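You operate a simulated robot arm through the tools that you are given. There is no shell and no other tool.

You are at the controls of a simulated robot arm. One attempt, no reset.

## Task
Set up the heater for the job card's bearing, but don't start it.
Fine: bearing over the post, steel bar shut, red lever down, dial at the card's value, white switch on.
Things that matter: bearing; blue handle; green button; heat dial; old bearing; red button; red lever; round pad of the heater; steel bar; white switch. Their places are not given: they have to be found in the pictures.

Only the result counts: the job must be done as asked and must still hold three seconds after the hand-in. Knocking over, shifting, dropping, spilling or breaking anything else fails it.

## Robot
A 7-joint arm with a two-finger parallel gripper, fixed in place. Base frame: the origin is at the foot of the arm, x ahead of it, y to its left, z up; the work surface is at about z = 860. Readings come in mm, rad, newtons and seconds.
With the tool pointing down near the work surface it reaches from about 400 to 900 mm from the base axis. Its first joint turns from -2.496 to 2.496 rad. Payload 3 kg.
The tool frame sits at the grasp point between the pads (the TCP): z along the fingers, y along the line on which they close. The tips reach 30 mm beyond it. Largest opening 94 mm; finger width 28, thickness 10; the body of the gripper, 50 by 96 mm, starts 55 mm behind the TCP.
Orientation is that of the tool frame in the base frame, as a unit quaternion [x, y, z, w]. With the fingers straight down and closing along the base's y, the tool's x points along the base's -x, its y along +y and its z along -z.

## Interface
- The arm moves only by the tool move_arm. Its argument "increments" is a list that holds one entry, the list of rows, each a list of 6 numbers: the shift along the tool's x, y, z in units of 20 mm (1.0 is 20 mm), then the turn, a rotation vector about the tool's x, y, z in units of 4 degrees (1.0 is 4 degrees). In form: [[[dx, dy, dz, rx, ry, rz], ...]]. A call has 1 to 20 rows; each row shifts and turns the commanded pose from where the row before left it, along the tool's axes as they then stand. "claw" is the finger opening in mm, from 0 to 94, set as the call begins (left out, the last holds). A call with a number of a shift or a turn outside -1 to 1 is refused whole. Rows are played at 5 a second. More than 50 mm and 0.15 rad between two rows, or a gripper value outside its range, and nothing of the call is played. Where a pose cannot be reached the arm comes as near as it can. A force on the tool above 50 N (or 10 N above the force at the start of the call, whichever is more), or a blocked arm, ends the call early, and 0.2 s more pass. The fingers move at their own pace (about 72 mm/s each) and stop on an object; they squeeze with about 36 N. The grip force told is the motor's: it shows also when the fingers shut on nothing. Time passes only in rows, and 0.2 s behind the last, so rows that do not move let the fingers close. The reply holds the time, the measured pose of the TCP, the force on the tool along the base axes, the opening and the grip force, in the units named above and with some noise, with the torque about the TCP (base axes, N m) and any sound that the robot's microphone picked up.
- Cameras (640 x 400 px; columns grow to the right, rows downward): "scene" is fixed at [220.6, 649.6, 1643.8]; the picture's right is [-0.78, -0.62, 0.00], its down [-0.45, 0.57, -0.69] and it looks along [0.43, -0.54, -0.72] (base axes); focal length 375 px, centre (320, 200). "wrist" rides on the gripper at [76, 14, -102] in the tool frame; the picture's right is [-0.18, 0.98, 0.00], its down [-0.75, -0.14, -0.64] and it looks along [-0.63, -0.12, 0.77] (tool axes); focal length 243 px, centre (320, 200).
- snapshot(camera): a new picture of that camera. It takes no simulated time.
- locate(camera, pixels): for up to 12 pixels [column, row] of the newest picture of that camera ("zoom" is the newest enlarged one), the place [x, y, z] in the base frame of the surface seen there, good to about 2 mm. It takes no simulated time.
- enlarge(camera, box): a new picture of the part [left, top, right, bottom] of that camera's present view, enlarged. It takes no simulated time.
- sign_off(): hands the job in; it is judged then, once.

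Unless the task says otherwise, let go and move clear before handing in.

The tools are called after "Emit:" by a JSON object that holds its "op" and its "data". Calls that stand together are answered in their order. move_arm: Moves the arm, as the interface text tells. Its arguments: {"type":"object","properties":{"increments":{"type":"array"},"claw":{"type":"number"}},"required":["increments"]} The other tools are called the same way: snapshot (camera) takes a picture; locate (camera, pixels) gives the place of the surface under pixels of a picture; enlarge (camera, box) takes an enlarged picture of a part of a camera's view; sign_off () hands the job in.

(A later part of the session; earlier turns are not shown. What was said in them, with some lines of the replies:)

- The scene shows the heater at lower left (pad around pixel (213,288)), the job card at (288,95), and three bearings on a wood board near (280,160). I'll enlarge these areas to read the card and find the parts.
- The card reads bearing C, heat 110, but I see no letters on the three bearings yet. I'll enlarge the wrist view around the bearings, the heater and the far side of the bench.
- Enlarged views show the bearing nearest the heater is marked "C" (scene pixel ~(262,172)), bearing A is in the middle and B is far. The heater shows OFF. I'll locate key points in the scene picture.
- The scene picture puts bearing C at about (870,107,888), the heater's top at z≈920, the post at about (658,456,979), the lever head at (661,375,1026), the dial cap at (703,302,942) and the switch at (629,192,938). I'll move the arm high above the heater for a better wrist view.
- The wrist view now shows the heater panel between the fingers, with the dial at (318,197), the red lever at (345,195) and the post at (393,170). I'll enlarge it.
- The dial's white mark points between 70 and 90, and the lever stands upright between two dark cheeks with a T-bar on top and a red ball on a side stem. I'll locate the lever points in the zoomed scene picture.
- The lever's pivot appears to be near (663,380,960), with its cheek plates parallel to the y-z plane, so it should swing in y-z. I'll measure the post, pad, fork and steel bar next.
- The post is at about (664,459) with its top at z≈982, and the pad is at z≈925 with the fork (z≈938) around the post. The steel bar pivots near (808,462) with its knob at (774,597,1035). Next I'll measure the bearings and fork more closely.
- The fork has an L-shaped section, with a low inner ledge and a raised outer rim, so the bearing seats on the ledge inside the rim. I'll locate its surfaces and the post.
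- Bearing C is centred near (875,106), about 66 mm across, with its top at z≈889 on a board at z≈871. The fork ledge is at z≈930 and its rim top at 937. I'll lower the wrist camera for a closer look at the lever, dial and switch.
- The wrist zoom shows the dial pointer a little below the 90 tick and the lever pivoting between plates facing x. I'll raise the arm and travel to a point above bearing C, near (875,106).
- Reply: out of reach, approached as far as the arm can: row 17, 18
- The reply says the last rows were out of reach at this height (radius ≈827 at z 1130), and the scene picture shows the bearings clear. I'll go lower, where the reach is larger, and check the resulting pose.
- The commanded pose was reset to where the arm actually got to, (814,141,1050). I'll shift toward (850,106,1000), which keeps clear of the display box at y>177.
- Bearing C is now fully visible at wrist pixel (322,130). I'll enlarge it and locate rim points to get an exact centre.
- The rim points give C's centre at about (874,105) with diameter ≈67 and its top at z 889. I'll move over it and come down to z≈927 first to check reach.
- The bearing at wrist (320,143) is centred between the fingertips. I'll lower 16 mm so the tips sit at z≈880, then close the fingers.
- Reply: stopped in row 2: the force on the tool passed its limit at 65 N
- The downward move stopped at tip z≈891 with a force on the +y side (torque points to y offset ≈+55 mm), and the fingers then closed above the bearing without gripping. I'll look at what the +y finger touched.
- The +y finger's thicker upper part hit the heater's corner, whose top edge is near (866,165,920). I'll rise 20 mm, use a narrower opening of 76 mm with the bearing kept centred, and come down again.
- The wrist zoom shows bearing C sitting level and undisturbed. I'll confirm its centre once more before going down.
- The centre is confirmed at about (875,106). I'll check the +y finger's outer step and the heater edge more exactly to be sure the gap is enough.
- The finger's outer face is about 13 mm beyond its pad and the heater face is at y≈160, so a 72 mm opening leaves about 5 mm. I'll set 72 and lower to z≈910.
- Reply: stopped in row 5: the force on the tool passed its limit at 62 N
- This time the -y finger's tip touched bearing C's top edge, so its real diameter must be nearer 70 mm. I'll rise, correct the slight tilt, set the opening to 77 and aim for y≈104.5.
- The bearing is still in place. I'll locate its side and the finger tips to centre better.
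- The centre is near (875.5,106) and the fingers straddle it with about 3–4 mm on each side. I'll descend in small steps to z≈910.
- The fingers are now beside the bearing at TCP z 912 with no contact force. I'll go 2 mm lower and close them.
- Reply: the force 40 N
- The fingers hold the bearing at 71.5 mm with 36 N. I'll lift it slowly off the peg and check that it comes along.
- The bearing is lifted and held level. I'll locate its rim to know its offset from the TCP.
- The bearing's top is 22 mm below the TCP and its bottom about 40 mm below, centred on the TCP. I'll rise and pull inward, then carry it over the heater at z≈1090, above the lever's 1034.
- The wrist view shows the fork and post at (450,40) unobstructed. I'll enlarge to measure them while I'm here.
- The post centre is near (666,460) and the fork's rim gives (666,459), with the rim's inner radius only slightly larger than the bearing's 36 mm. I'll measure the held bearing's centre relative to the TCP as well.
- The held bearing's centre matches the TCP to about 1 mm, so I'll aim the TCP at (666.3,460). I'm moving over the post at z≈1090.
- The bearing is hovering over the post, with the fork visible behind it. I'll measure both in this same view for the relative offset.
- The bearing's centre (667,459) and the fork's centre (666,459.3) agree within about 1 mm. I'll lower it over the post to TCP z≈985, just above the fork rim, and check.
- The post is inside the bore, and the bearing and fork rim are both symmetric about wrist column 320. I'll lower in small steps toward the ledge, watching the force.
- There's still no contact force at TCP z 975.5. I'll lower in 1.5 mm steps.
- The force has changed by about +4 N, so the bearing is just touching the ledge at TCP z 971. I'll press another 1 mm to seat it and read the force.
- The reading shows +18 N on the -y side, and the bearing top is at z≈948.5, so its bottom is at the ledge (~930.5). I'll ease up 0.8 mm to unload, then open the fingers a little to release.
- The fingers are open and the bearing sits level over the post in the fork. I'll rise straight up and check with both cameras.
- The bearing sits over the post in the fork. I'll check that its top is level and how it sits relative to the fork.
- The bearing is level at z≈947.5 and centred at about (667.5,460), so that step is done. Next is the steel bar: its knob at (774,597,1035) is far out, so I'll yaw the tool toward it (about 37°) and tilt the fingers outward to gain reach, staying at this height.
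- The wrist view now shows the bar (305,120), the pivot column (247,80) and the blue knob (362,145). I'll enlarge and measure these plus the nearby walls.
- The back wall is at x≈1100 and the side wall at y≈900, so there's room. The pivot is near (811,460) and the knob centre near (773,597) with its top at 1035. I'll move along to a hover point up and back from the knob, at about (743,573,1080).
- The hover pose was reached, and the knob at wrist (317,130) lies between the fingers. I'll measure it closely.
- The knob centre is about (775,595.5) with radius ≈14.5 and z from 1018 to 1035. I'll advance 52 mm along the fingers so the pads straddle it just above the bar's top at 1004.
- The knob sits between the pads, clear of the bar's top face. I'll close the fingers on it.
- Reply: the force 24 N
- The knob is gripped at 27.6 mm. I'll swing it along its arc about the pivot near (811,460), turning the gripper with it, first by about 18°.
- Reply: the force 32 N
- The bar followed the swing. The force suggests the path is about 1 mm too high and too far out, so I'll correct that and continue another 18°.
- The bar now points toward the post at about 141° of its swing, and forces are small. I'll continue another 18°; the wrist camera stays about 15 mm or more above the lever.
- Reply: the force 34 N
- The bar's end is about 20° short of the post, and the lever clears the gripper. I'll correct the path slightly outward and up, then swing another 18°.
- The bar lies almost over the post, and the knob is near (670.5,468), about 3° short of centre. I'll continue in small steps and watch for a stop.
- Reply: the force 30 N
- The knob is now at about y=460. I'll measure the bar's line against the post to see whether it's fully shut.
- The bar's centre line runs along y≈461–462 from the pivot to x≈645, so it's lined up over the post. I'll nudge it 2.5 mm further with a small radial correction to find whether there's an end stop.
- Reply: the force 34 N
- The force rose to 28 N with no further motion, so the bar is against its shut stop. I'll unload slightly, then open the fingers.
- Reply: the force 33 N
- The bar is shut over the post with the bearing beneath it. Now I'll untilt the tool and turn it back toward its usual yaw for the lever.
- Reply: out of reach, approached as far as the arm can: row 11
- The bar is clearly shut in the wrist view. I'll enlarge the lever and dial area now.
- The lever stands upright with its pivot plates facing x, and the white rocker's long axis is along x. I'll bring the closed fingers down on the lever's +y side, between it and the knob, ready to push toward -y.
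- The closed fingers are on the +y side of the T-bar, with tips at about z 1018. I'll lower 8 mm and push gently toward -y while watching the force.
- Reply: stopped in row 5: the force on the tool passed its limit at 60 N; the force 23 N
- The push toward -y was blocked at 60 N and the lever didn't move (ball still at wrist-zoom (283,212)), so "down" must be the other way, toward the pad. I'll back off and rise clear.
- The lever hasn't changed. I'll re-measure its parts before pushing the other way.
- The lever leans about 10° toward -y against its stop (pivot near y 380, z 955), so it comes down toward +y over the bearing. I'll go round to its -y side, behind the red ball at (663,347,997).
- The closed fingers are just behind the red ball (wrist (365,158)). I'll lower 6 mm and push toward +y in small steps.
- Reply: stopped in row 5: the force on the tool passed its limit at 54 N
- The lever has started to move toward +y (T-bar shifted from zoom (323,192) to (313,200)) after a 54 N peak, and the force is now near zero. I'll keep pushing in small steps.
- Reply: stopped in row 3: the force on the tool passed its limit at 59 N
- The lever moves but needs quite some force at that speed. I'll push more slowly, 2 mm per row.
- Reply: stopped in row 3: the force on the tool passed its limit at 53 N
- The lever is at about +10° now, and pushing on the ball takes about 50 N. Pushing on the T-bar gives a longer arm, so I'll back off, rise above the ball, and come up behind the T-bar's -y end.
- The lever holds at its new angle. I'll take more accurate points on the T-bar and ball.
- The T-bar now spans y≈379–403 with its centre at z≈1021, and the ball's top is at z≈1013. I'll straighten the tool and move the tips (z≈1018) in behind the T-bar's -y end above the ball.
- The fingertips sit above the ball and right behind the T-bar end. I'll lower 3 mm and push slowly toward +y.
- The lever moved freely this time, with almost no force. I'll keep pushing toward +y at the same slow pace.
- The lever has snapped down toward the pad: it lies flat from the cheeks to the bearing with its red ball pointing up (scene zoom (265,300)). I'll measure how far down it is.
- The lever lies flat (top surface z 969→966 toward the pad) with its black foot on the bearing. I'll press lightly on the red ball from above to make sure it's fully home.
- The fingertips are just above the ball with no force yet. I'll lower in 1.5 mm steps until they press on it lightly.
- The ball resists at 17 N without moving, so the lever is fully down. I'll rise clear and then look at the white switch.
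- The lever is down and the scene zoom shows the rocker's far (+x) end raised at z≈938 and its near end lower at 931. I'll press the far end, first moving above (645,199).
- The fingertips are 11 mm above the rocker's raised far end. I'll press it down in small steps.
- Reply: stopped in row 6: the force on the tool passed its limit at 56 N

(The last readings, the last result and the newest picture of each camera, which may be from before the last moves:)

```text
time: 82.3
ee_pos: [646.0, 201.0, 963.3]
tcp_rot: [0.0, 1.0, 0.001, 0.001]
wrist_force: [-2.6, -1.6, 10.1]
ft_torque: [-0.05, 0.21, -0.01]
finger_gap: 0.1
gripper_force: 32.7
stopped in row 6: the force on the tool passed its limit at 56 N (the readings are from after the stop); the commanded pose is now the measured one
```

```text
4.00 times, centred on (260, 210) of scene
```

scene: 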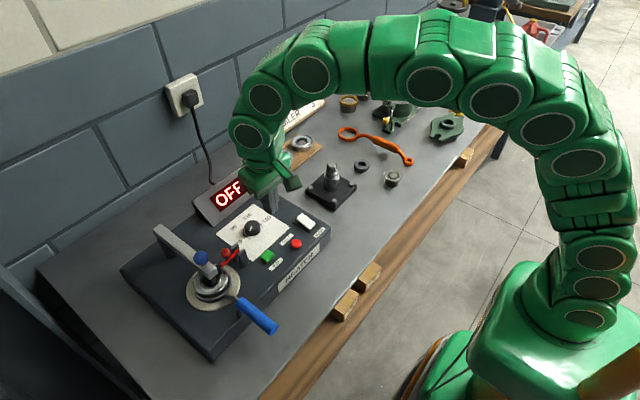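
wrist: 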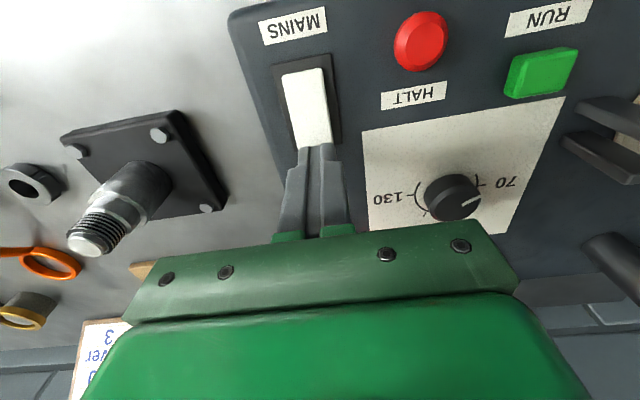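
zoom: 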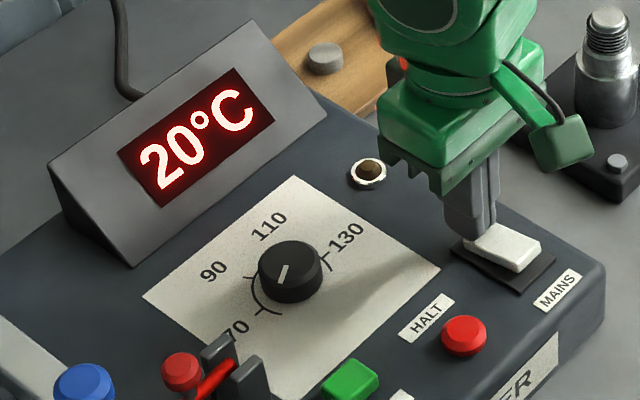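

The display now reads 20°C, so the mains switch is on. I'll rise off the switch and go for the dial.

Emit:
{"op": "move_arm", "data": {"increments": [[[0, 0, -0.3, 0, 0, 0], [0, 0, -0.9, 0, 0, 0], [0, 0, -1, 0, 0, 0], [0, 0, -1, 0, 0, 0], [0, 0, -1, 0, 0, 0], [0, 0, -1, 0, 0, 0]]]}}

Emit:
{"op": "snapshot", "data": {"camera": "wrist"}}

Emit:
{"op": "snapshot", "data": {"camera": "scene"}}

Emit:
{"op": "enlarge", "data": {"camera": "scene", "box": [215, 205, 295, 265]}}

Emit:
{"op": "enlarge", "data": {"camera": "wrist", "box": [360, 100, 520, 230]}}

```text
time: 83.7
ee_pos: [645.0, 202.6, 1068.1]
tcp_rot: [0.0, 1.0, 0.001, 0.001]
wrist_force: [0.2, 0.8, -0.7]
ft_torque: [0.0, -0.02, 0.01]
finger_gap: 0.0
gripper_force: 33.2
```

```text
taken
```

wrist: 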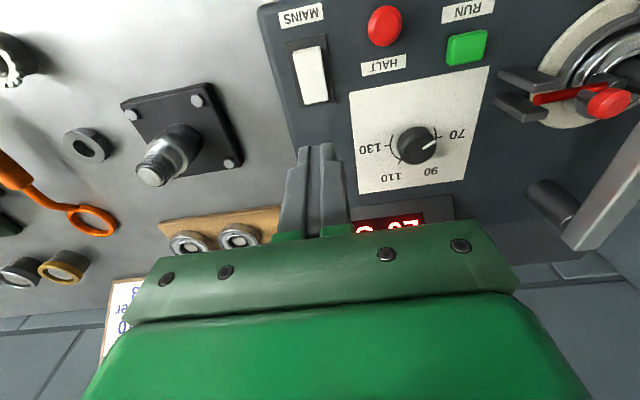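

```text
taken
```

scene: 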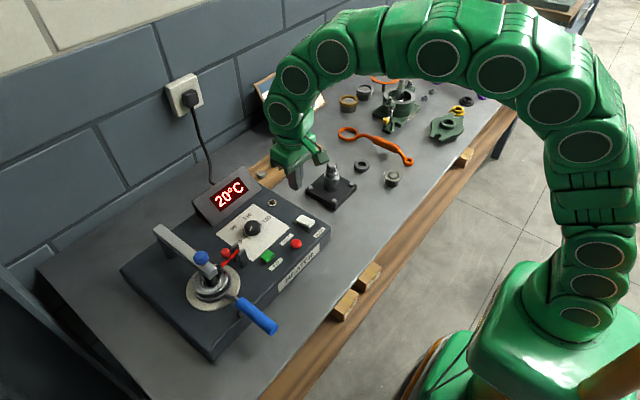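

```text
6.67 times, centred on (255, 235) of scene
```

zoom: 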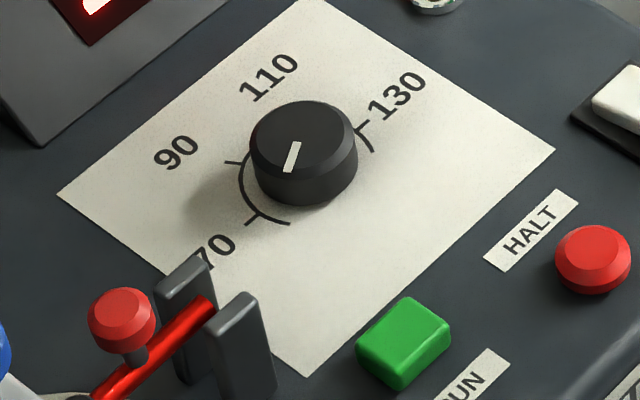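

```text
3.08 times, centred on (440, 165) of wrist
```

zoom: 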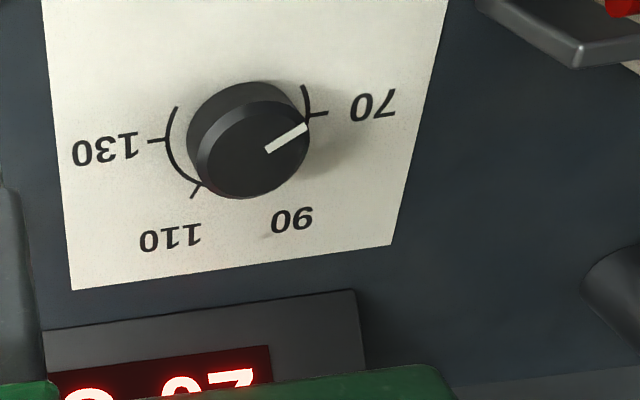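

I can see the dial's pointer and ticks clearly in the wrist zoom (pointer (268,150)→(306,128)). I'll locate those points to work out the angles.

Emit:
{"op": "locate", "data": {"camera": "zoom", "pixels": [[304, 129], [270, 149], [287, 139], [215, 150], [298, 155], [255, 110], [250, 190], [322, 114], [155, 140], [195, 192], [255, 150], [230, 90]]}}

Emit:
{"op": "enlarge", "data": {"camera": "scene", "box": [232, 212, 272, 242]}}

```text
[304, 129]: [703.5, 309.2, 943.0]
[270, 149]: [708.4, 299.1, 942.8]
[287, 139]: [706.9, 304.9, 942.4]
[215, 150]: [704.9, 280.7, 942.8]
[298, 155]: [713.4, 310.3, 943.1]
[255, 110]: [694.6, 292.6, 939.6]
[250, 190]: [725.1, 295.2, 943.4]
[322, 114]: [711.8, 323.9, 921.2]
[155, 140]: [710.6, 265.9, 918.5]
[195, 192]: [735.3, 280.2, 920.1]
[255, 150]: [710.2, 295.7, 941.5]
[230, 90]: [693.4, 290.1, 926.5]
```

```text
13.33 times, centred on (252, 227) of scene
```

zoom: 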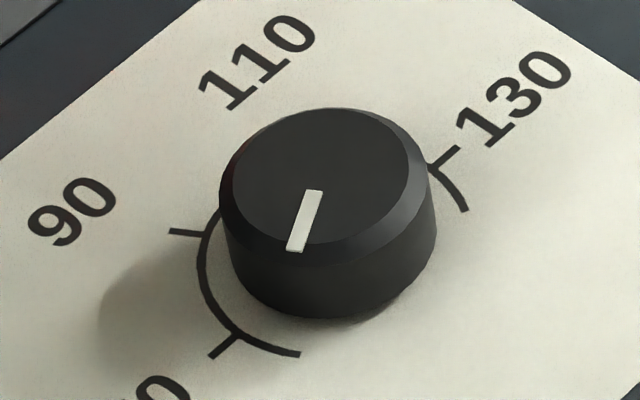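

The scale centre is (711,295), with 70 at +y, 130 at -y and 110 at -30° from +x. The pointer sits at about 118°, so it reads ~60 and needs about 150° clockwise. I'll move above the dial, open to 60 mm, and yaw the tool +76° so I can turn it in one grip.

Emit:
{"op": "move_arm", "data": {"increments": [[[-0.66, 0.92, 0, 0, 0, 0], [-0.66, 0.92, 0, 0, 0, 0], [-0.66, 0.93, 0, 0, 0, 0], [-0.66, 0.93, 0, 0, 0, 0], [-0.66, 0.93, 0, 0, 0, 0], [0, 0, 0, 0, 0, 0]]], "claw": 60}}

Emit:
{"op": "move_arm", "data": {"increments": [[[0, 0, 0, 0, 0, -1], [0, 0, 0, 0, 0, -1], [0, 0, 0, 0, 0, -1], [0, 0, 0, 0, 0, -1], [0, 0, 0, 0, 0, -1], [0, 0, 0, 0, 0, -1], [0, 0, 0, 0, 0, -1], [0, 0, 0, 0, 0, -1], [0, 0, 0, 0, 0, -1], [0, 0, 0, 0, 0, -1], [0, 0, 0, 0, 0, -1], [0, 0, 0, 0, 0, -1], [0, 0, 0, 0, 0, -1], [0, 0, 0, 0, 0, -1], [0, 0, 0, 0, 0, -1], [0, 0, 0, 0, 0, -1], [0, 0, 0, 0, 0, -1], [0, 0, 0, 0, 0, -1], [0, 0, 0, 0, 0, -1]]]}}

Emit:
{"op": "snapshot", "data": {"camera": "wrist"}}

Emit:
{"op": "snapshot", "data": {"camera": "scene"}}

```text
time: 85.1
ee_pos: [713.4, 294.2, 1065.2]
tcp_rot: [0.0, 1.0, 0.0, 0.002]
wrist_force: [-0.4, 0.4, -0.3]
ft_torque: [-0.01, 0.0, 0.0]
finger_gap: 60.1
gripper_force: 0.1
```

```text
time: 89.1
ee_pos: [713.8, 293.8, 1066.5]
tcp_rot: [-0.616, 0.788, -0.002, 0.002]
wrist_force: [0.0, 0.9, -0.6]
ft_torque: [-0.02, 0.0, 0.01]
finger_gap: 60.5
gripper_force: 0.0
```

```text
taken
```

wrist: 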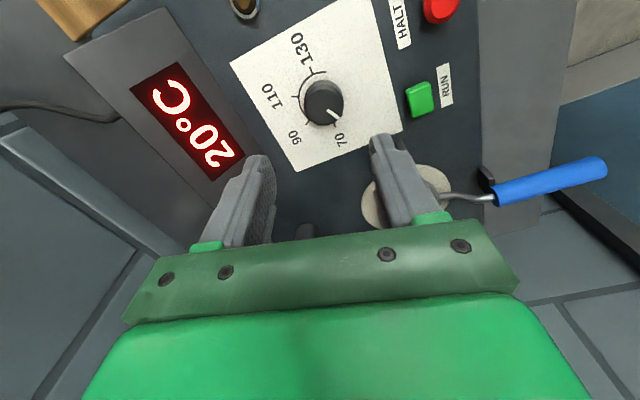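

```text
taken
```

scene: 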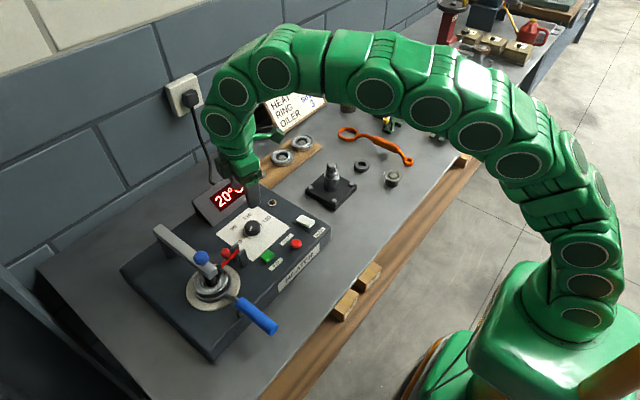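

The dial is centred at wrist (323,103) with the fingers straddling it. I'll measure it from this side to refine its centre and pointer.

Emit:
{"op": "enlarge", "data": {"camera": "wrist", "box": [250, 40, 400, 170]}}

```text
3.08 times, centred on (325, 105) of wrist
```

zoom: 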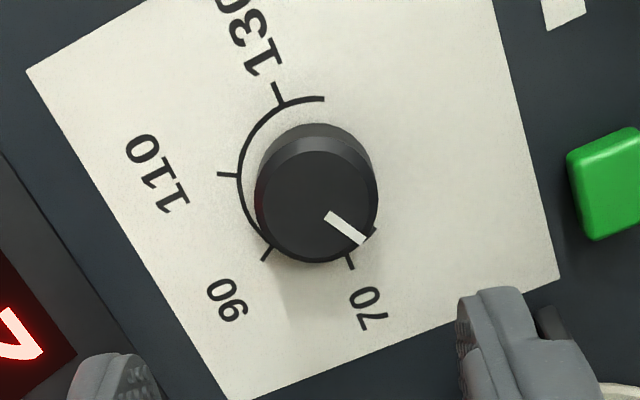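

Emit:
{"op": "locate", "data": {"camera": "zoom", "pixels": [[363, 241], [328, 215], [262, 195], [373, 200], [315, 150], [315, 255], [225, 174], [276, 92], [266, 255], [350, 262], [322, 100], [318, 205]]}}

```text
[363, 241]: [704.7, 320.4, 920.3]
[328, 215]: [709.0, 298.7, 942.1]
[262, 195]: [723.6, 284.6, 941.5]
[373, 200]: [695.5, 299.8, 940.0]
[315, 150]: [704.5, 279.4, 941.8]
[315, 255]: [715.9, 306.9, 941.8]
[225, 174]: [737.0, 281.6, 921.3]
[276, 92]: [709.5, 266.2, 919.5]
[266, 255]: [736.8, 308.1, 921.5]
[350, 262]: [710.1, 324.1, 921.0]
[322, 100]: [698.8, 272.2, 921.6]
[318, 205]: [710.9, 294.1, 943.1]
```

The centre is confirmed at about (711,295). I'll correct by about 3 mm and descend so the tips reach z≈926 beside the dial.

Emit:
{"op": "move_arm", "data": {"increments": [[[-0.017, 0.13, 0.5, 0, 0, 0], [0, 0, 0.9, 0, 0, 0], [0, 0, 0.9, 0, 0, 0], [0, 0, 0.9, 0, 0, 0], [0, 0, 0.9, 0, 0, 0], [0, 0, 0.8, 0, 0, 0], [0, 0, 0.4, 0, 0, 0], [0, 0, 0.2, 0, 0, 0]]]}}

Emit:
{"op": "enlarge", "data": {"camera": "wrist", "box": [230, 60, 420, 220]}}

Emit:
{"op": "enlarge", "data": {"camera": "scene", "box": [200, 180, 300, 270]}}

```text
time: 90.9
ee_pos: [709.9, 294.2, 957.6]
tcp_rot: [-0.616, 0.788, -0.002, 0.001]
wrist_force: [0.9, 0.5, 0.2]
ft_torque: [0.01, 0.01, -0.01]
finger_gap: 59.8
gripper_force: 0.0
```

```text
2.50 times, centred on (325, 140) of wrist
```

zoom: 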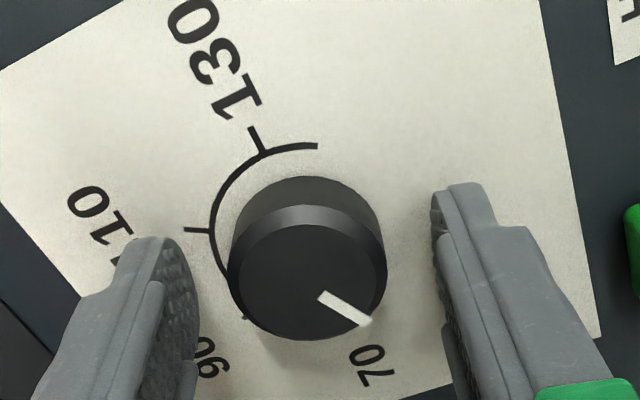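

```text
4.44 times, centred on (250, 225) of scene
```

zoom: 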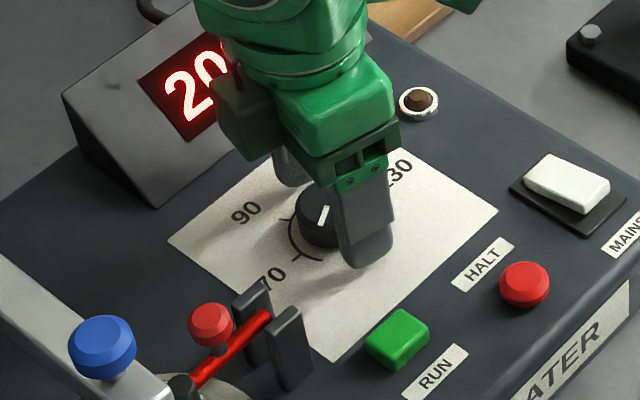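

The fingers straddle the dial, with tips at z≈927. I'll close on it.

Emit:
{"op": "move_arm", "data": {"increments": [[[0, 0, 0, 0, 0, 0], [0, 0, 0, 0, 0, 0], [0, 0, 0, 0, 0, 0], [0, 0, 0, 0, 0, 0]]], "claw": 25}}

Emit:
{"op": "enlarge", "data": {"camera": "wrist", "box": [230, 60, 420, 220]}}

```text
time: 91.9
ee_pos: [710.9, 294.2, 957.6]
tcp_rot: [-0.616, 0.788, -0.001, 0.002]
wrist_force: [9.8, -0.1, -5.5]
ft_torque: [0.04, -0.25, -0.04]
finger_gap: 37.5
gripper_force: 44.8
```

```text
2.50 times, centred on (325, 140) of wrist
```

zoom: 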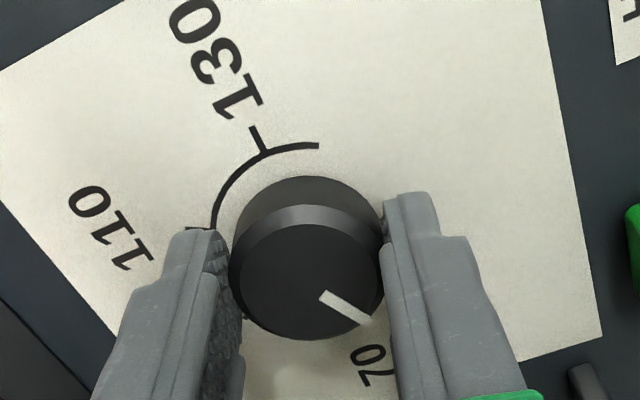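

The dial is held at 37.5 mm. I'll turn it clockwise by 40° first and check that it follows.

Emit:
{"op": "move_arm", "data": {"increments": [[[0, 0, 0, 0, 0, 1], [0, 0, 0, 0, 0, 1], [0, 0, 0, 0, 0, 1], [0, 0, 0, 0, 0, 1], [0, 0, 0, 0, 0, 1], [0, 0, 0, 0, 0, 1], [0, 0, 0, 0, 0, 1], [0, 0, 0, 0, 0, 1], [0, 0, 0, 0, 0, 1], [0, 0, 0, 0, 0, 1]]]}}

Emit:
{"op": "enlarge", "data": {"camera": "wrist", "box": [230, 60, 420, 220]}}

```text
time: 94.1
ee_pos: [709.7, 294.6, 957.8]
tcp_rot: [-0.31, 0.951, -0.001, 0.001]
wrist_force: [-24.6, -17.6, 8.8]
ft_torque: [-0.78, 1.25, 0.0]
finger_gap: 37.3
gripper_force: 44.9
```

```text
2.50 times, centred on (325, 140) of wrist
```

zoom: 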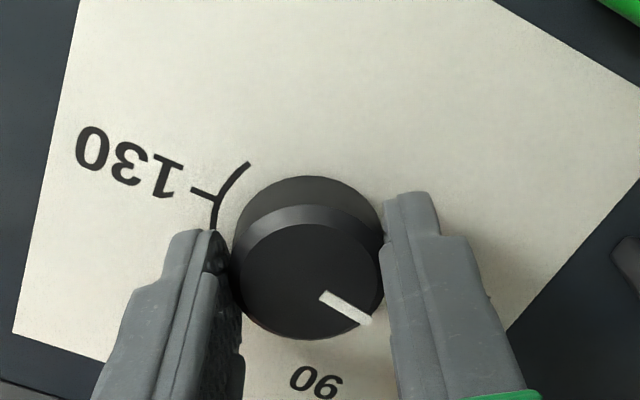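

The dial follows (the pointer stays fixed relative to the fingers), with some sideways load of about 30 N along the tool's x. I'll shift 1.6 mm to relieve it and turn another 12°.

Emit:
{"op": "move_arm", "data": {"increments": [[[0.08, 0, 0, 0, 0, 0], [0, 0, 0, 0, 0, 1], [0, 0, 0, 0, 0, 1], [0, 0, 0, 0, 0, 1]]]}}

```text
time: 95.1
ee_pos: [709.1, 294.2, 957.3]
tcp_rot: [-0.208, 0.978, 0.001, 0.002]
wrist_force: [-3.1, 3.9, -11.4]
ft_torque: [-0.13, 0.63, 0.04]
finger_gap: 37.5
gripper_force: 45.3
```

The load dropped to a few newtons. The tool has turned 52° so far; I'll continue with 32° more.

Emit:
{"op": "move_arm", "data": {"increments": [[[0, 0, 0, 0, 0, 1], [0.01, 0, 0, 0, 0, 1], [0.01, 0, 0, 0, 0, 1], [0.01, 0, 0, 0, 0, 1], [0.01, 0, 0, 0, 0, 1], [0.01, 0, 0, 0, 0, 1], [0.01, 0, 0, 0, 0, 1], [0.01, 0, 0, 0, 0, 1]]]}}

Emit:
{"op": "enlarge", "data": {"camera": "wrist", "box": [230, 60, 420, 220]}}

```text
time: 96.7
ee_pos: [708.4, 295.1, 957.4]
tcp_rot: [0.019, 1.0, 0.001, 0.004]
wrist_force: [8.8, 4.5, -8.9]
ft_torque: [-0.11, 0.1, 0.0]
finger_gap: 37.3
gripper_force: 45.1
stopped in row 7: the force on the tool passed its limit at 51 N (the readings are from after the stop); the commanded pose is now the measured one
```

```text
2.50 times, centred on (325, 140) of wrist
```

zoom: 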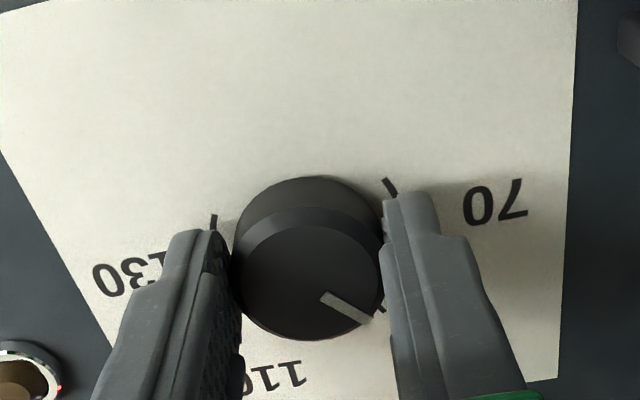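

The call stopped at 51 N of side load, but the dial is still following (78° turned so far). I'll open the fingers, re-centre and re-grip.

Emit:
{"op": "move_arm", "data": {"increments": [[[0, 0, 0, 0, 0, 0], [0, 0, 0, 0, 0, 0], [0, 0, 0, 0, 0, 0]]], "claw": 56}}

Emit:
{"op": "snapshot", "data": {"camera": "wrist"}}

Emit:
{"op": "enlarge", "data": {"camera": "wrist", "box": [230, 60, 420, 220]}}

Emit:
{"op": "locate", "data": {"camera": "zoom", "pixels": [[238, 270], [380, 270], [310, 225], [310, 335], [365, 315], [325, 295], [310, 270], [255, 310], [365, 235], [255, 235]]}}

```text
time: 97.5
ee_pos: [708.0, 295.6, 958.0]
tcp_rot: [0.019, 1.0, 0.0, 0.003]
wrist_force: [0.7, 0.7, 0.1]
ft_torque: [0.02, -0.03, 0.0]
finger_gap: 56.2
gripper_force: 0.0
```

```text
taken
```

wrist: 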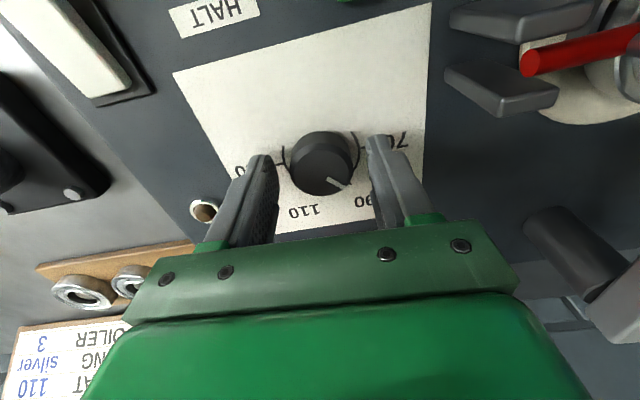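

```text
2.50 times, centred on (325, 140) of wrist
```

zoom: 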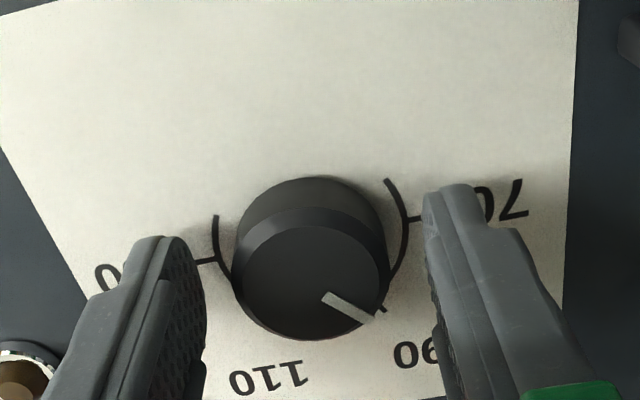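

```text
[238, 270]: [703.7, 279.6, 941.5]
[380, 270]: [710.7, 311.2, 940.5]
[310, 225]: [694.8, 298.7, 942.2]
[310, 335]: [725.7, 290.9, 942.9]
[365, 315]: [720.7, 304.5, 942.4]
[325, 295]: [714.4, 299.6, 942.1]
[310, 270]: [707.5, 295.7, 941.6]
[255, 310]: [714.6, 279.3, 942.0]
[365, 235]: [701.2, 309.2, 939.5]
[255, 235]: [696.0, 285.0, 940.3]
```

The dial centre is about (710.2,295), and its pointer now reads roughly 40° from +x, i.e. near 87. I'll shift 2.5 mm to centre and grip again.

Emit:
{"op": "move_arm", "data": {"increments": [[[-0.12, -0.02, 0, 0, 0.09, 0], [0, 0, 0, 0, 0, 0]]]}}

Emit:
{"op": "move_arm", "data": {"increments": [[[0, 0, 0, 0, 0, 0], [0, 0, 0, 0, 0, 0], [0, 0, 0, 0, 0, 0], [0, 0, 0, 0, 0, 0]]], "claw": 25}}

Emit:
{"op": "move_arm", "data": {"increments": [[[0, 0, 0, 0, 0, 1], [0, 0, 0, 0, 0, 1], [0, 0, 0, 0, 0, 1], [0, 0, 0, 0, 0, 1], [0, 0, 0, 0, 0, 1]]]}}

Emit:
{"op": "enlarge", "data": {"camera": "wrist", "box": [230, 60, 420, 220]}}

```text
time: 98.1
ee_pos: [710.2, 292.5, 956.6]
tcp_rot: [0.019, 1.0, 0.001, 0.001]
wrist_force: [0.2, -0.9, -0.2]
ft_torque: [-0.01, -0.02, 0.0]
finger_gap: 56.0
gripper_force: 0.0
```

```text
time: 99.1
ee_pos: [710.4, 295.7, 956.1]
tcp_rot: [0.019, 1.0, 0.002, 0.001]
wrist_force: [4.8, 26.4, -8.3]
ft_torque: [0.72, -0.55, 0.0]
finger_gap: 37.2
gripper_force: 44.4
```

```text
time: 100.3
ee_pos: [710.8, 295.9, 957.7]
tcp_rot: [0.192, 0.981, 0.001, 0.001]
wrist_force: [-5.9, 34.6, -4.7]
ft_torque: [0.34, -0.45, 0.03]
finger_gap: 37.4
gripper_force: 45.4
```

```text
2.50 times, centred on (325, 140) of wrist
```

zoom: 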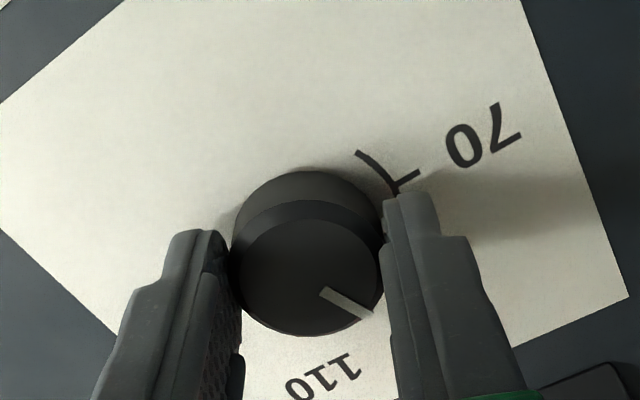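

The force shows the commanded centre is about 2 mm too low in y. I'll correct and continue turning 32°.

Emit:
{"op": "move_arm", "data": {"increments": [[[0.06, 0.1, 0, 0, 0, 0], [0, 0, 0, 0, 0, 1], [0, 0, 0, 0, 0, 1], [0, 0, 0, 0, 0, 1], [0, 0, 0, 0, 0, 1]]]}}

Emit:
{"op": "move_arm", "data": {"increments": [[[0, 0, 0, 0, 0, 1], [0, 0, 0, 0, 0, 1], [0, 0, 0, 0, 0, 1], [0, 0, 0, 0, 0, 1]]]}}

Emit:
{"op": "enlarge", "data": {"camera": "wrist", "box": [230, 60, 420, 220]}}

```text
time: 101.5
ee_pos: [711.0, 295.3, 957.2]
tcp_rot: [0.328, 0.945, 0.0, -0.001]
wrist_force: [5.1, -7.5, -13.4]
ft_torque: [-0.51, -0.35, 0.01]
finger_gap: 37.4
gripper_force: 44.7
```

```text
time: 102.5
ee_pos: [709.7, 296.1, 958.3]
tcp_rot: [0.456, 0.89, 0.002, -0.001]
wrist_force: [9.2, -20.0, -12.1]
ft_torque: [-1.02, -0.44, -0.01]
finger_gap: 37.1
gripper_force: 45.6
```

```text
2.50 times, centred on (325, 140) of wrist
```

zoom: 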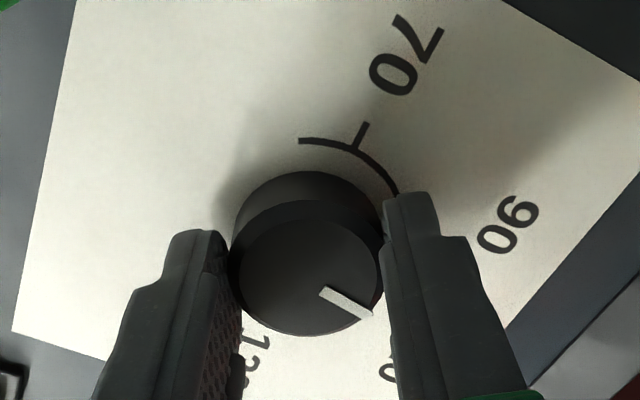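

The tool has turned 52° since the re-grip, so the pointer should be near -12°. I'll relieve the side load and turn another 16°.

Emit:
{"op": "move_arm", "data": {"increments": [[[-0.07, -0.01, 0, 0, 0, 0], [0, 0, 0, 0, 0, 1], [0, 0, 0, 0, 0, 1], [0, 0, 0, 0, 0, 1], [0, 0, 0, 0, 0, 1], [0, 0, 0, 0, 0, 0]]]}}

Emit:
{"op": "enlarge", "data": {"camera": "wrist", "box": [230, 60, 420, 220]}}

Emit:
{"op": "locate", "data": {"camera": "zoom", "pixels": [[368, 312], [325, 292], [346, 302], [240, 270], [378, 265], [310, 225], [310, 330], [360, 235], [260, 235], [260, 310]]}}

Emit:
{"op": "enlarge", "data": {"camera": "scene", "box": [225, 200, 285, 250]}}

```text
time: 103.9
ee_pos: [710.4, 295.7, 956.8]
tcp_rot: [0.575, 0.818, 0.0, -0.002]
wrist_force: [-24.1, -14.9, -12.6]
ft_torque: [0.36, 1.0, 0.0]
finger_gap: 37.4
gripper_force: 45.0
```

```text
2.50 times, centred on (325, 140) of wrist
```

zoom: 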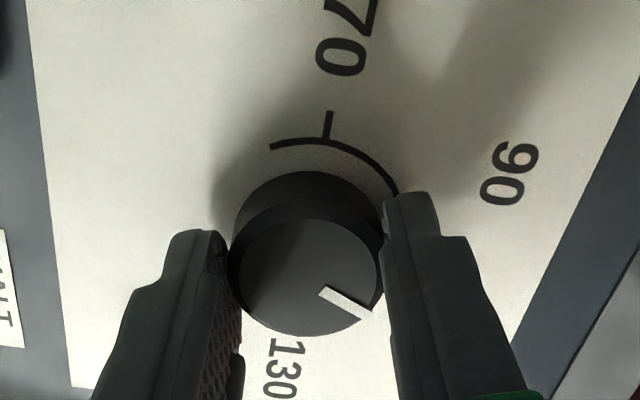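

```text
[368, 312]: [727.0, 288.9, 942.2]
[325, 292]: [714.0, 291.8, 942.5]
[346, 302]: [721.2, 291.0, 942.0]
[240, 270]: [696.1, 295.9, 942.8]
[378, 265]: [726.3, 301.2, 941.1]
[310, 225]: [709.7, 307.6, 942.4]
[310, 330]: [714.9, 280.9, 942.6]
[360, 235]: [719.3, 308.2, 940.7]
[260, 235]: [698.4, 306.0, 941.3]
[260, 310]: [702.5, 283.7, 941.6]
```

```text
8.00 times, centred on (255, 225) of scene
```

zoom: 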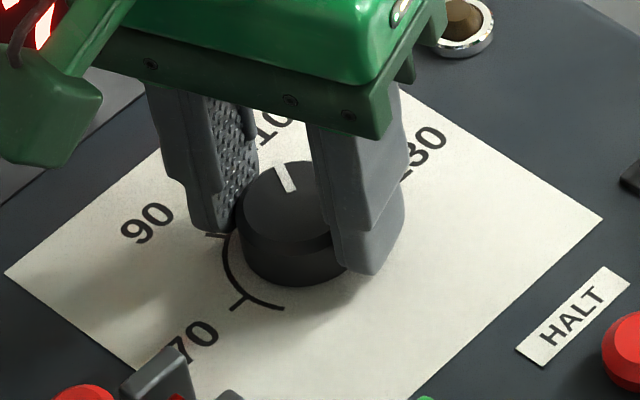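

By the tool's turn the pointer should be near -27°, just short of 110 (at -30°). I'll relieve the load and turn 3° more, then release and measure precisely.

Emit:
{"op": "move_arm", "data": {"increments": [[[-0.02, -0.08, 0, 0, 0, 0], [0, 0, 0, 0, 0, 0.75], [0, 0, 0, 0, 0, 0]]]}}

Emit:
{"op": "move_arm", "data": {"increments": [[[0, 0, 0, 0, 0, 0], [0, 0, 0, 0, 0, 0], [0, 0, 0, 0, 0, 0]]], "claw": 56}}

Emit:
{"op": "move_arm", "data": {"increments": [[[0, 0, -0.5, 0, 0, 0], [0, 0, -1, 0, 0, 0], [0, 0, -1, 0, 0, 0], [0, 0, -1, 0, 0, 0], [0, 0, -1, 0, 0, 0], [0, 0, -1, 0, 0, 0]]]}}

Emit:
{"op": "snapshot", "data": {"camera": "wrist"}}

Emit:
{"op": "enlarge", "data": {"camera": "wrist", "box": [270, 60, 380, 150]}}

Emit:
{"op": "enlarge", "data": {"camera": "scene", "box": [232, 212, 272, 242]}}

```text
time: 104.7
ee_pos: [710.0, 295.2, 957.8]
tcp_rot: [0.597, 0.802, 0.002, 0.0]
wrist_force: [8.9, 3.4, -30.5]
ft_torque: [-0.43, -0.38, 0.02]
finger_gap: 37.6
gripper_force: 45.1
```

```text
time: 105.5
ee_pos: [710.9, 295.4, 957.5]
tcp_rot: [0.597, 0.803, 0.002, -0.001]
wrist_force: [0.0, 0.2, -0.4]
ft_torque: [-0.04, 0.01, -0.01]
finger_gap: 55.9
gripper_force: 0.0
```

```text
time: 106.9
ee_pos: [708.8, 294.5, 1067.8]
tcp_rot: [0.595, 0.804, 0.003, -0.001]
wrist_force: [0.4, 0.3, 0.6]
ft_torque: [0.02, -0.05, -0.01]
finger_gap: 56.1
gripper_force: 0.1
```

```text
taken
```

wrist: 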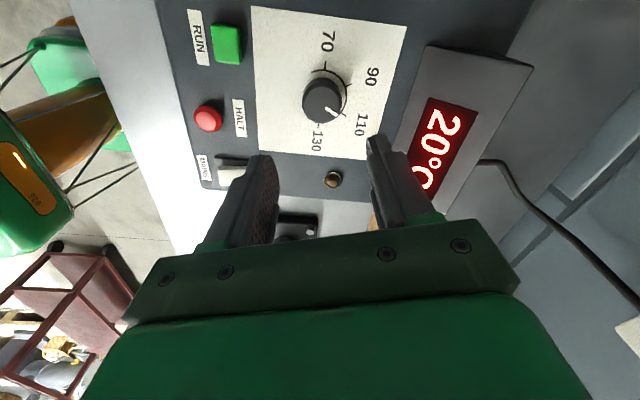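

```text
4.44 times, centred on (325, 105) of wrist
```

zoom: 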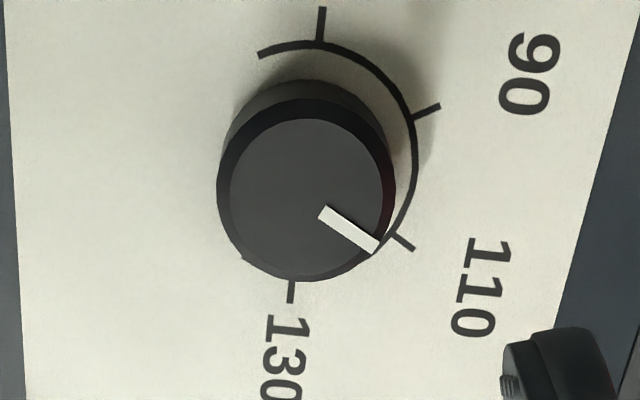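

```text
13.33 times, centred on (252, 227) of scene
```

zoom: 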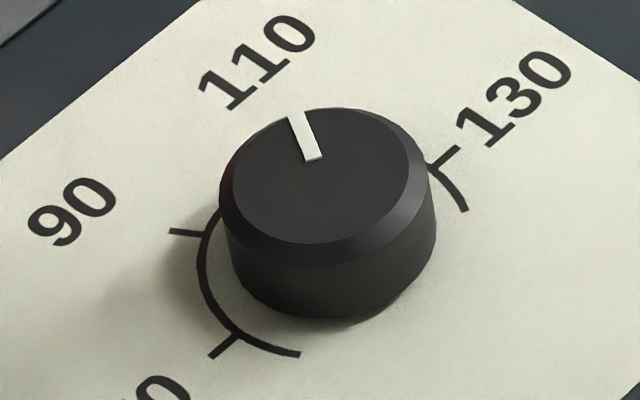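

The pointer works out at about -29° by both cameras' geometry, against -29.7° for the 110 tick, so the dial is at 110 within about half a unit. The display still shows 20°C. I'll raise the arm, turn it back and withdraw.

Emit:
{"op": "move_arm", "data": {"increments": [[[0, 0, -1, 0, 0, 0], [0, 0, -1, 0, 0, -1], [0, 0, -1, 0, 0, -1], [0, 0, -0.5, 0, 0, -1], [0, 0, 0, 0, 0, -1], [0, 0, 0, 0, 0, -1], [0, 0, 0, 0, 0, -1], [0, 0, 0, 0, 0, -1], [0, 0, 0, 0, 0, -1], [0, 0, 0, 0, 0, -1], [0, 0, 0, 0, 0, -1], [0, 0, 0, 0, 0, -1], [0, 0, 0, 0, 0, -1], [0, 0, 0, 0, 0, -1], [0, 0, 0, 0, 0, -1], [0, 0, 0, 0, 0, -1], [0, 0, 0, 0, 0, -1], [0, 0, 0, 0, 0, -1], [0, 0, 0, 0, 0, -1]]]}}

Emit:
{"op": "move_arm", "data": {"increments": [[[0.9, -0.6, -0.2, 0, 0, -0.3], [0.9, -0.6, -0.2, 0, 0, 0], [0.9, -0.6, -0.2, 0, 0, 0], [0.9, -0.6, -0.2, 0, 0, 0], [0.9, -0.6, -0.2, 0, 0, 0], [0.9, -0.6, -0.2, 0, 0, 0], [0.9, -0.6, -0.2, 0, 0, 0], [0.9, -0.6, -0.2, 0, 0, 0], [0.9, -0.6, -0.2, 0, 0, 0], [0.9, -0.6, -0.2, 0, 0, 0], [0.5, -0.6, 0, 0, 0, 0], [0, 0, 0, 0, 0, 0]]]}}

Emit:
{"op": "snapshot", "data": {"camera": "scene"}}

Emit:
{"op": "snapshot", "data": {"camera": "wrist"}}

Emit:
{"op": "enlarge", "data": {"camera": "scene", "box": [130, 170, 340, 320]}}

Emit:
{"op": "enlarge", "data": {"camera": "scene", "box": [232, 212, 272, 242]}}

Emit:
{"op": "enlarge", "data": {"camera": "scene", "box": [180, 230, 270, 310]}}

```text
time: 110.9
ee_pos: [709.3, 294.3, 1137.9]
tcp_rot: [0.01, 1.0, 0.001, -0.001]
wrist_force: [0.5, 0.0, 0.2]
ft_torque: [0.0, 0.01, 0.02]
finger_gap: 56.1
gripper_force: 0.1
```

```text
time: 113.5
ee_pos: [520.6, 161.8, 1177.9]
tcp_rot: [0.0, 1.0, 0.001, 0.0]
wrist_force: [-0.2, 0.6, 0.2]
ft_torque: [0.01, 0.0, 0.01]
finger_gap: 55.8
gripper_force: 0.1
```

```text
taken
```

scene: 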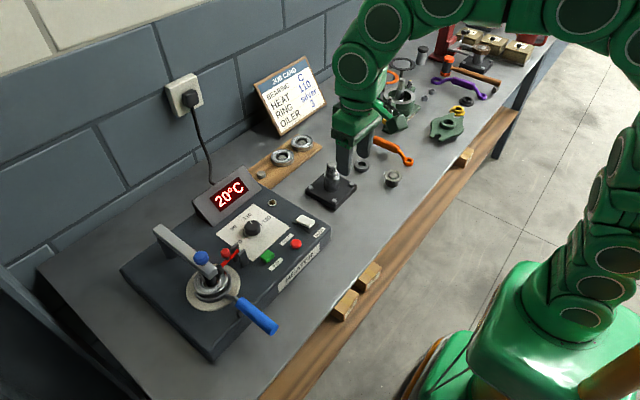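

```text
taken
```

wrist: 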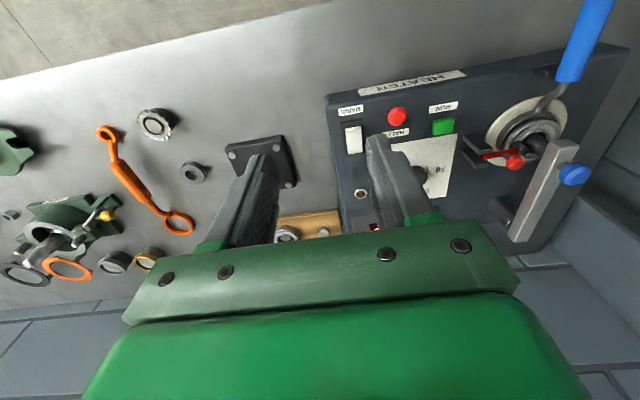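

```text
2.67 times, centred on (235, 245) of scene
```

zoom: 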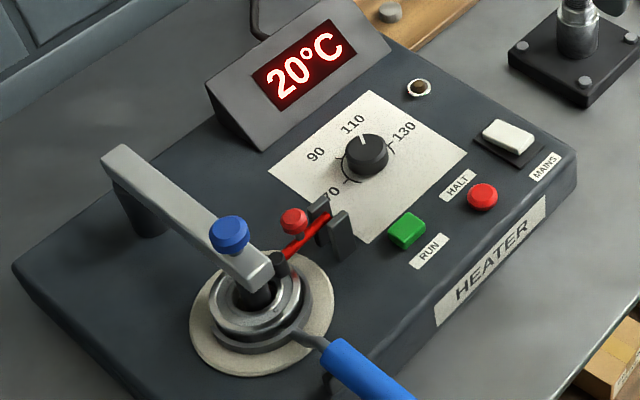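

```text
13.33 times, centred on (252, 227) of scene
```

zoom: 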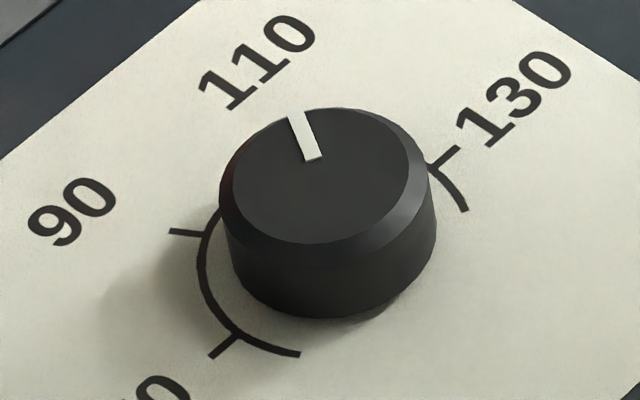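

```text
5.00 times, centred on (225, 270) of scene
```

zoom: 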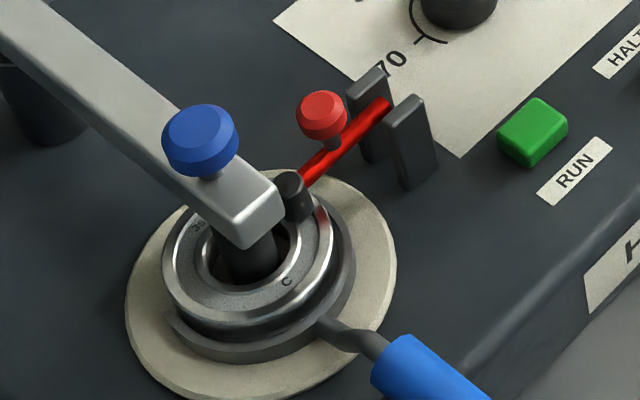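

The final pictures show bearing C over the post in the fork, the steel bar shut over it and the red lever down with its foot on the bearing. The dial mark is at 110, the white switch is on (display 20°C) and the green button was not touched. The arm is clear and empty, so I'm handing in.

Emit:
{"op": "sign_off", "data": {}}

```text
The job is handed in.
```

The heater is set up for bearing C, the bearing on the job card, and not started. I've handed the job in. The last pictures before hand-in showed:

- **Bearing:** C is over the post, level in the fork of the blue handle.
- **Steel bar:** it is shut over the post, against its stop.
- **Red lever:** it is down, with its foot on the bearing.
- **Dial:** it is at the card's 110. Measured from the pictures, the pointer is within about one unit of the mark.
- **White switch:** it is on, and the display reads 20°C.
- **Green button:** it was not touched.

While picking up the bearing, a finger pressed on the heater's corner at about 65 N, then on the bearing's rim at about 62 N. I saw no shift or damage in the pictures afterwards. The arm is clear and its gripper is empty.
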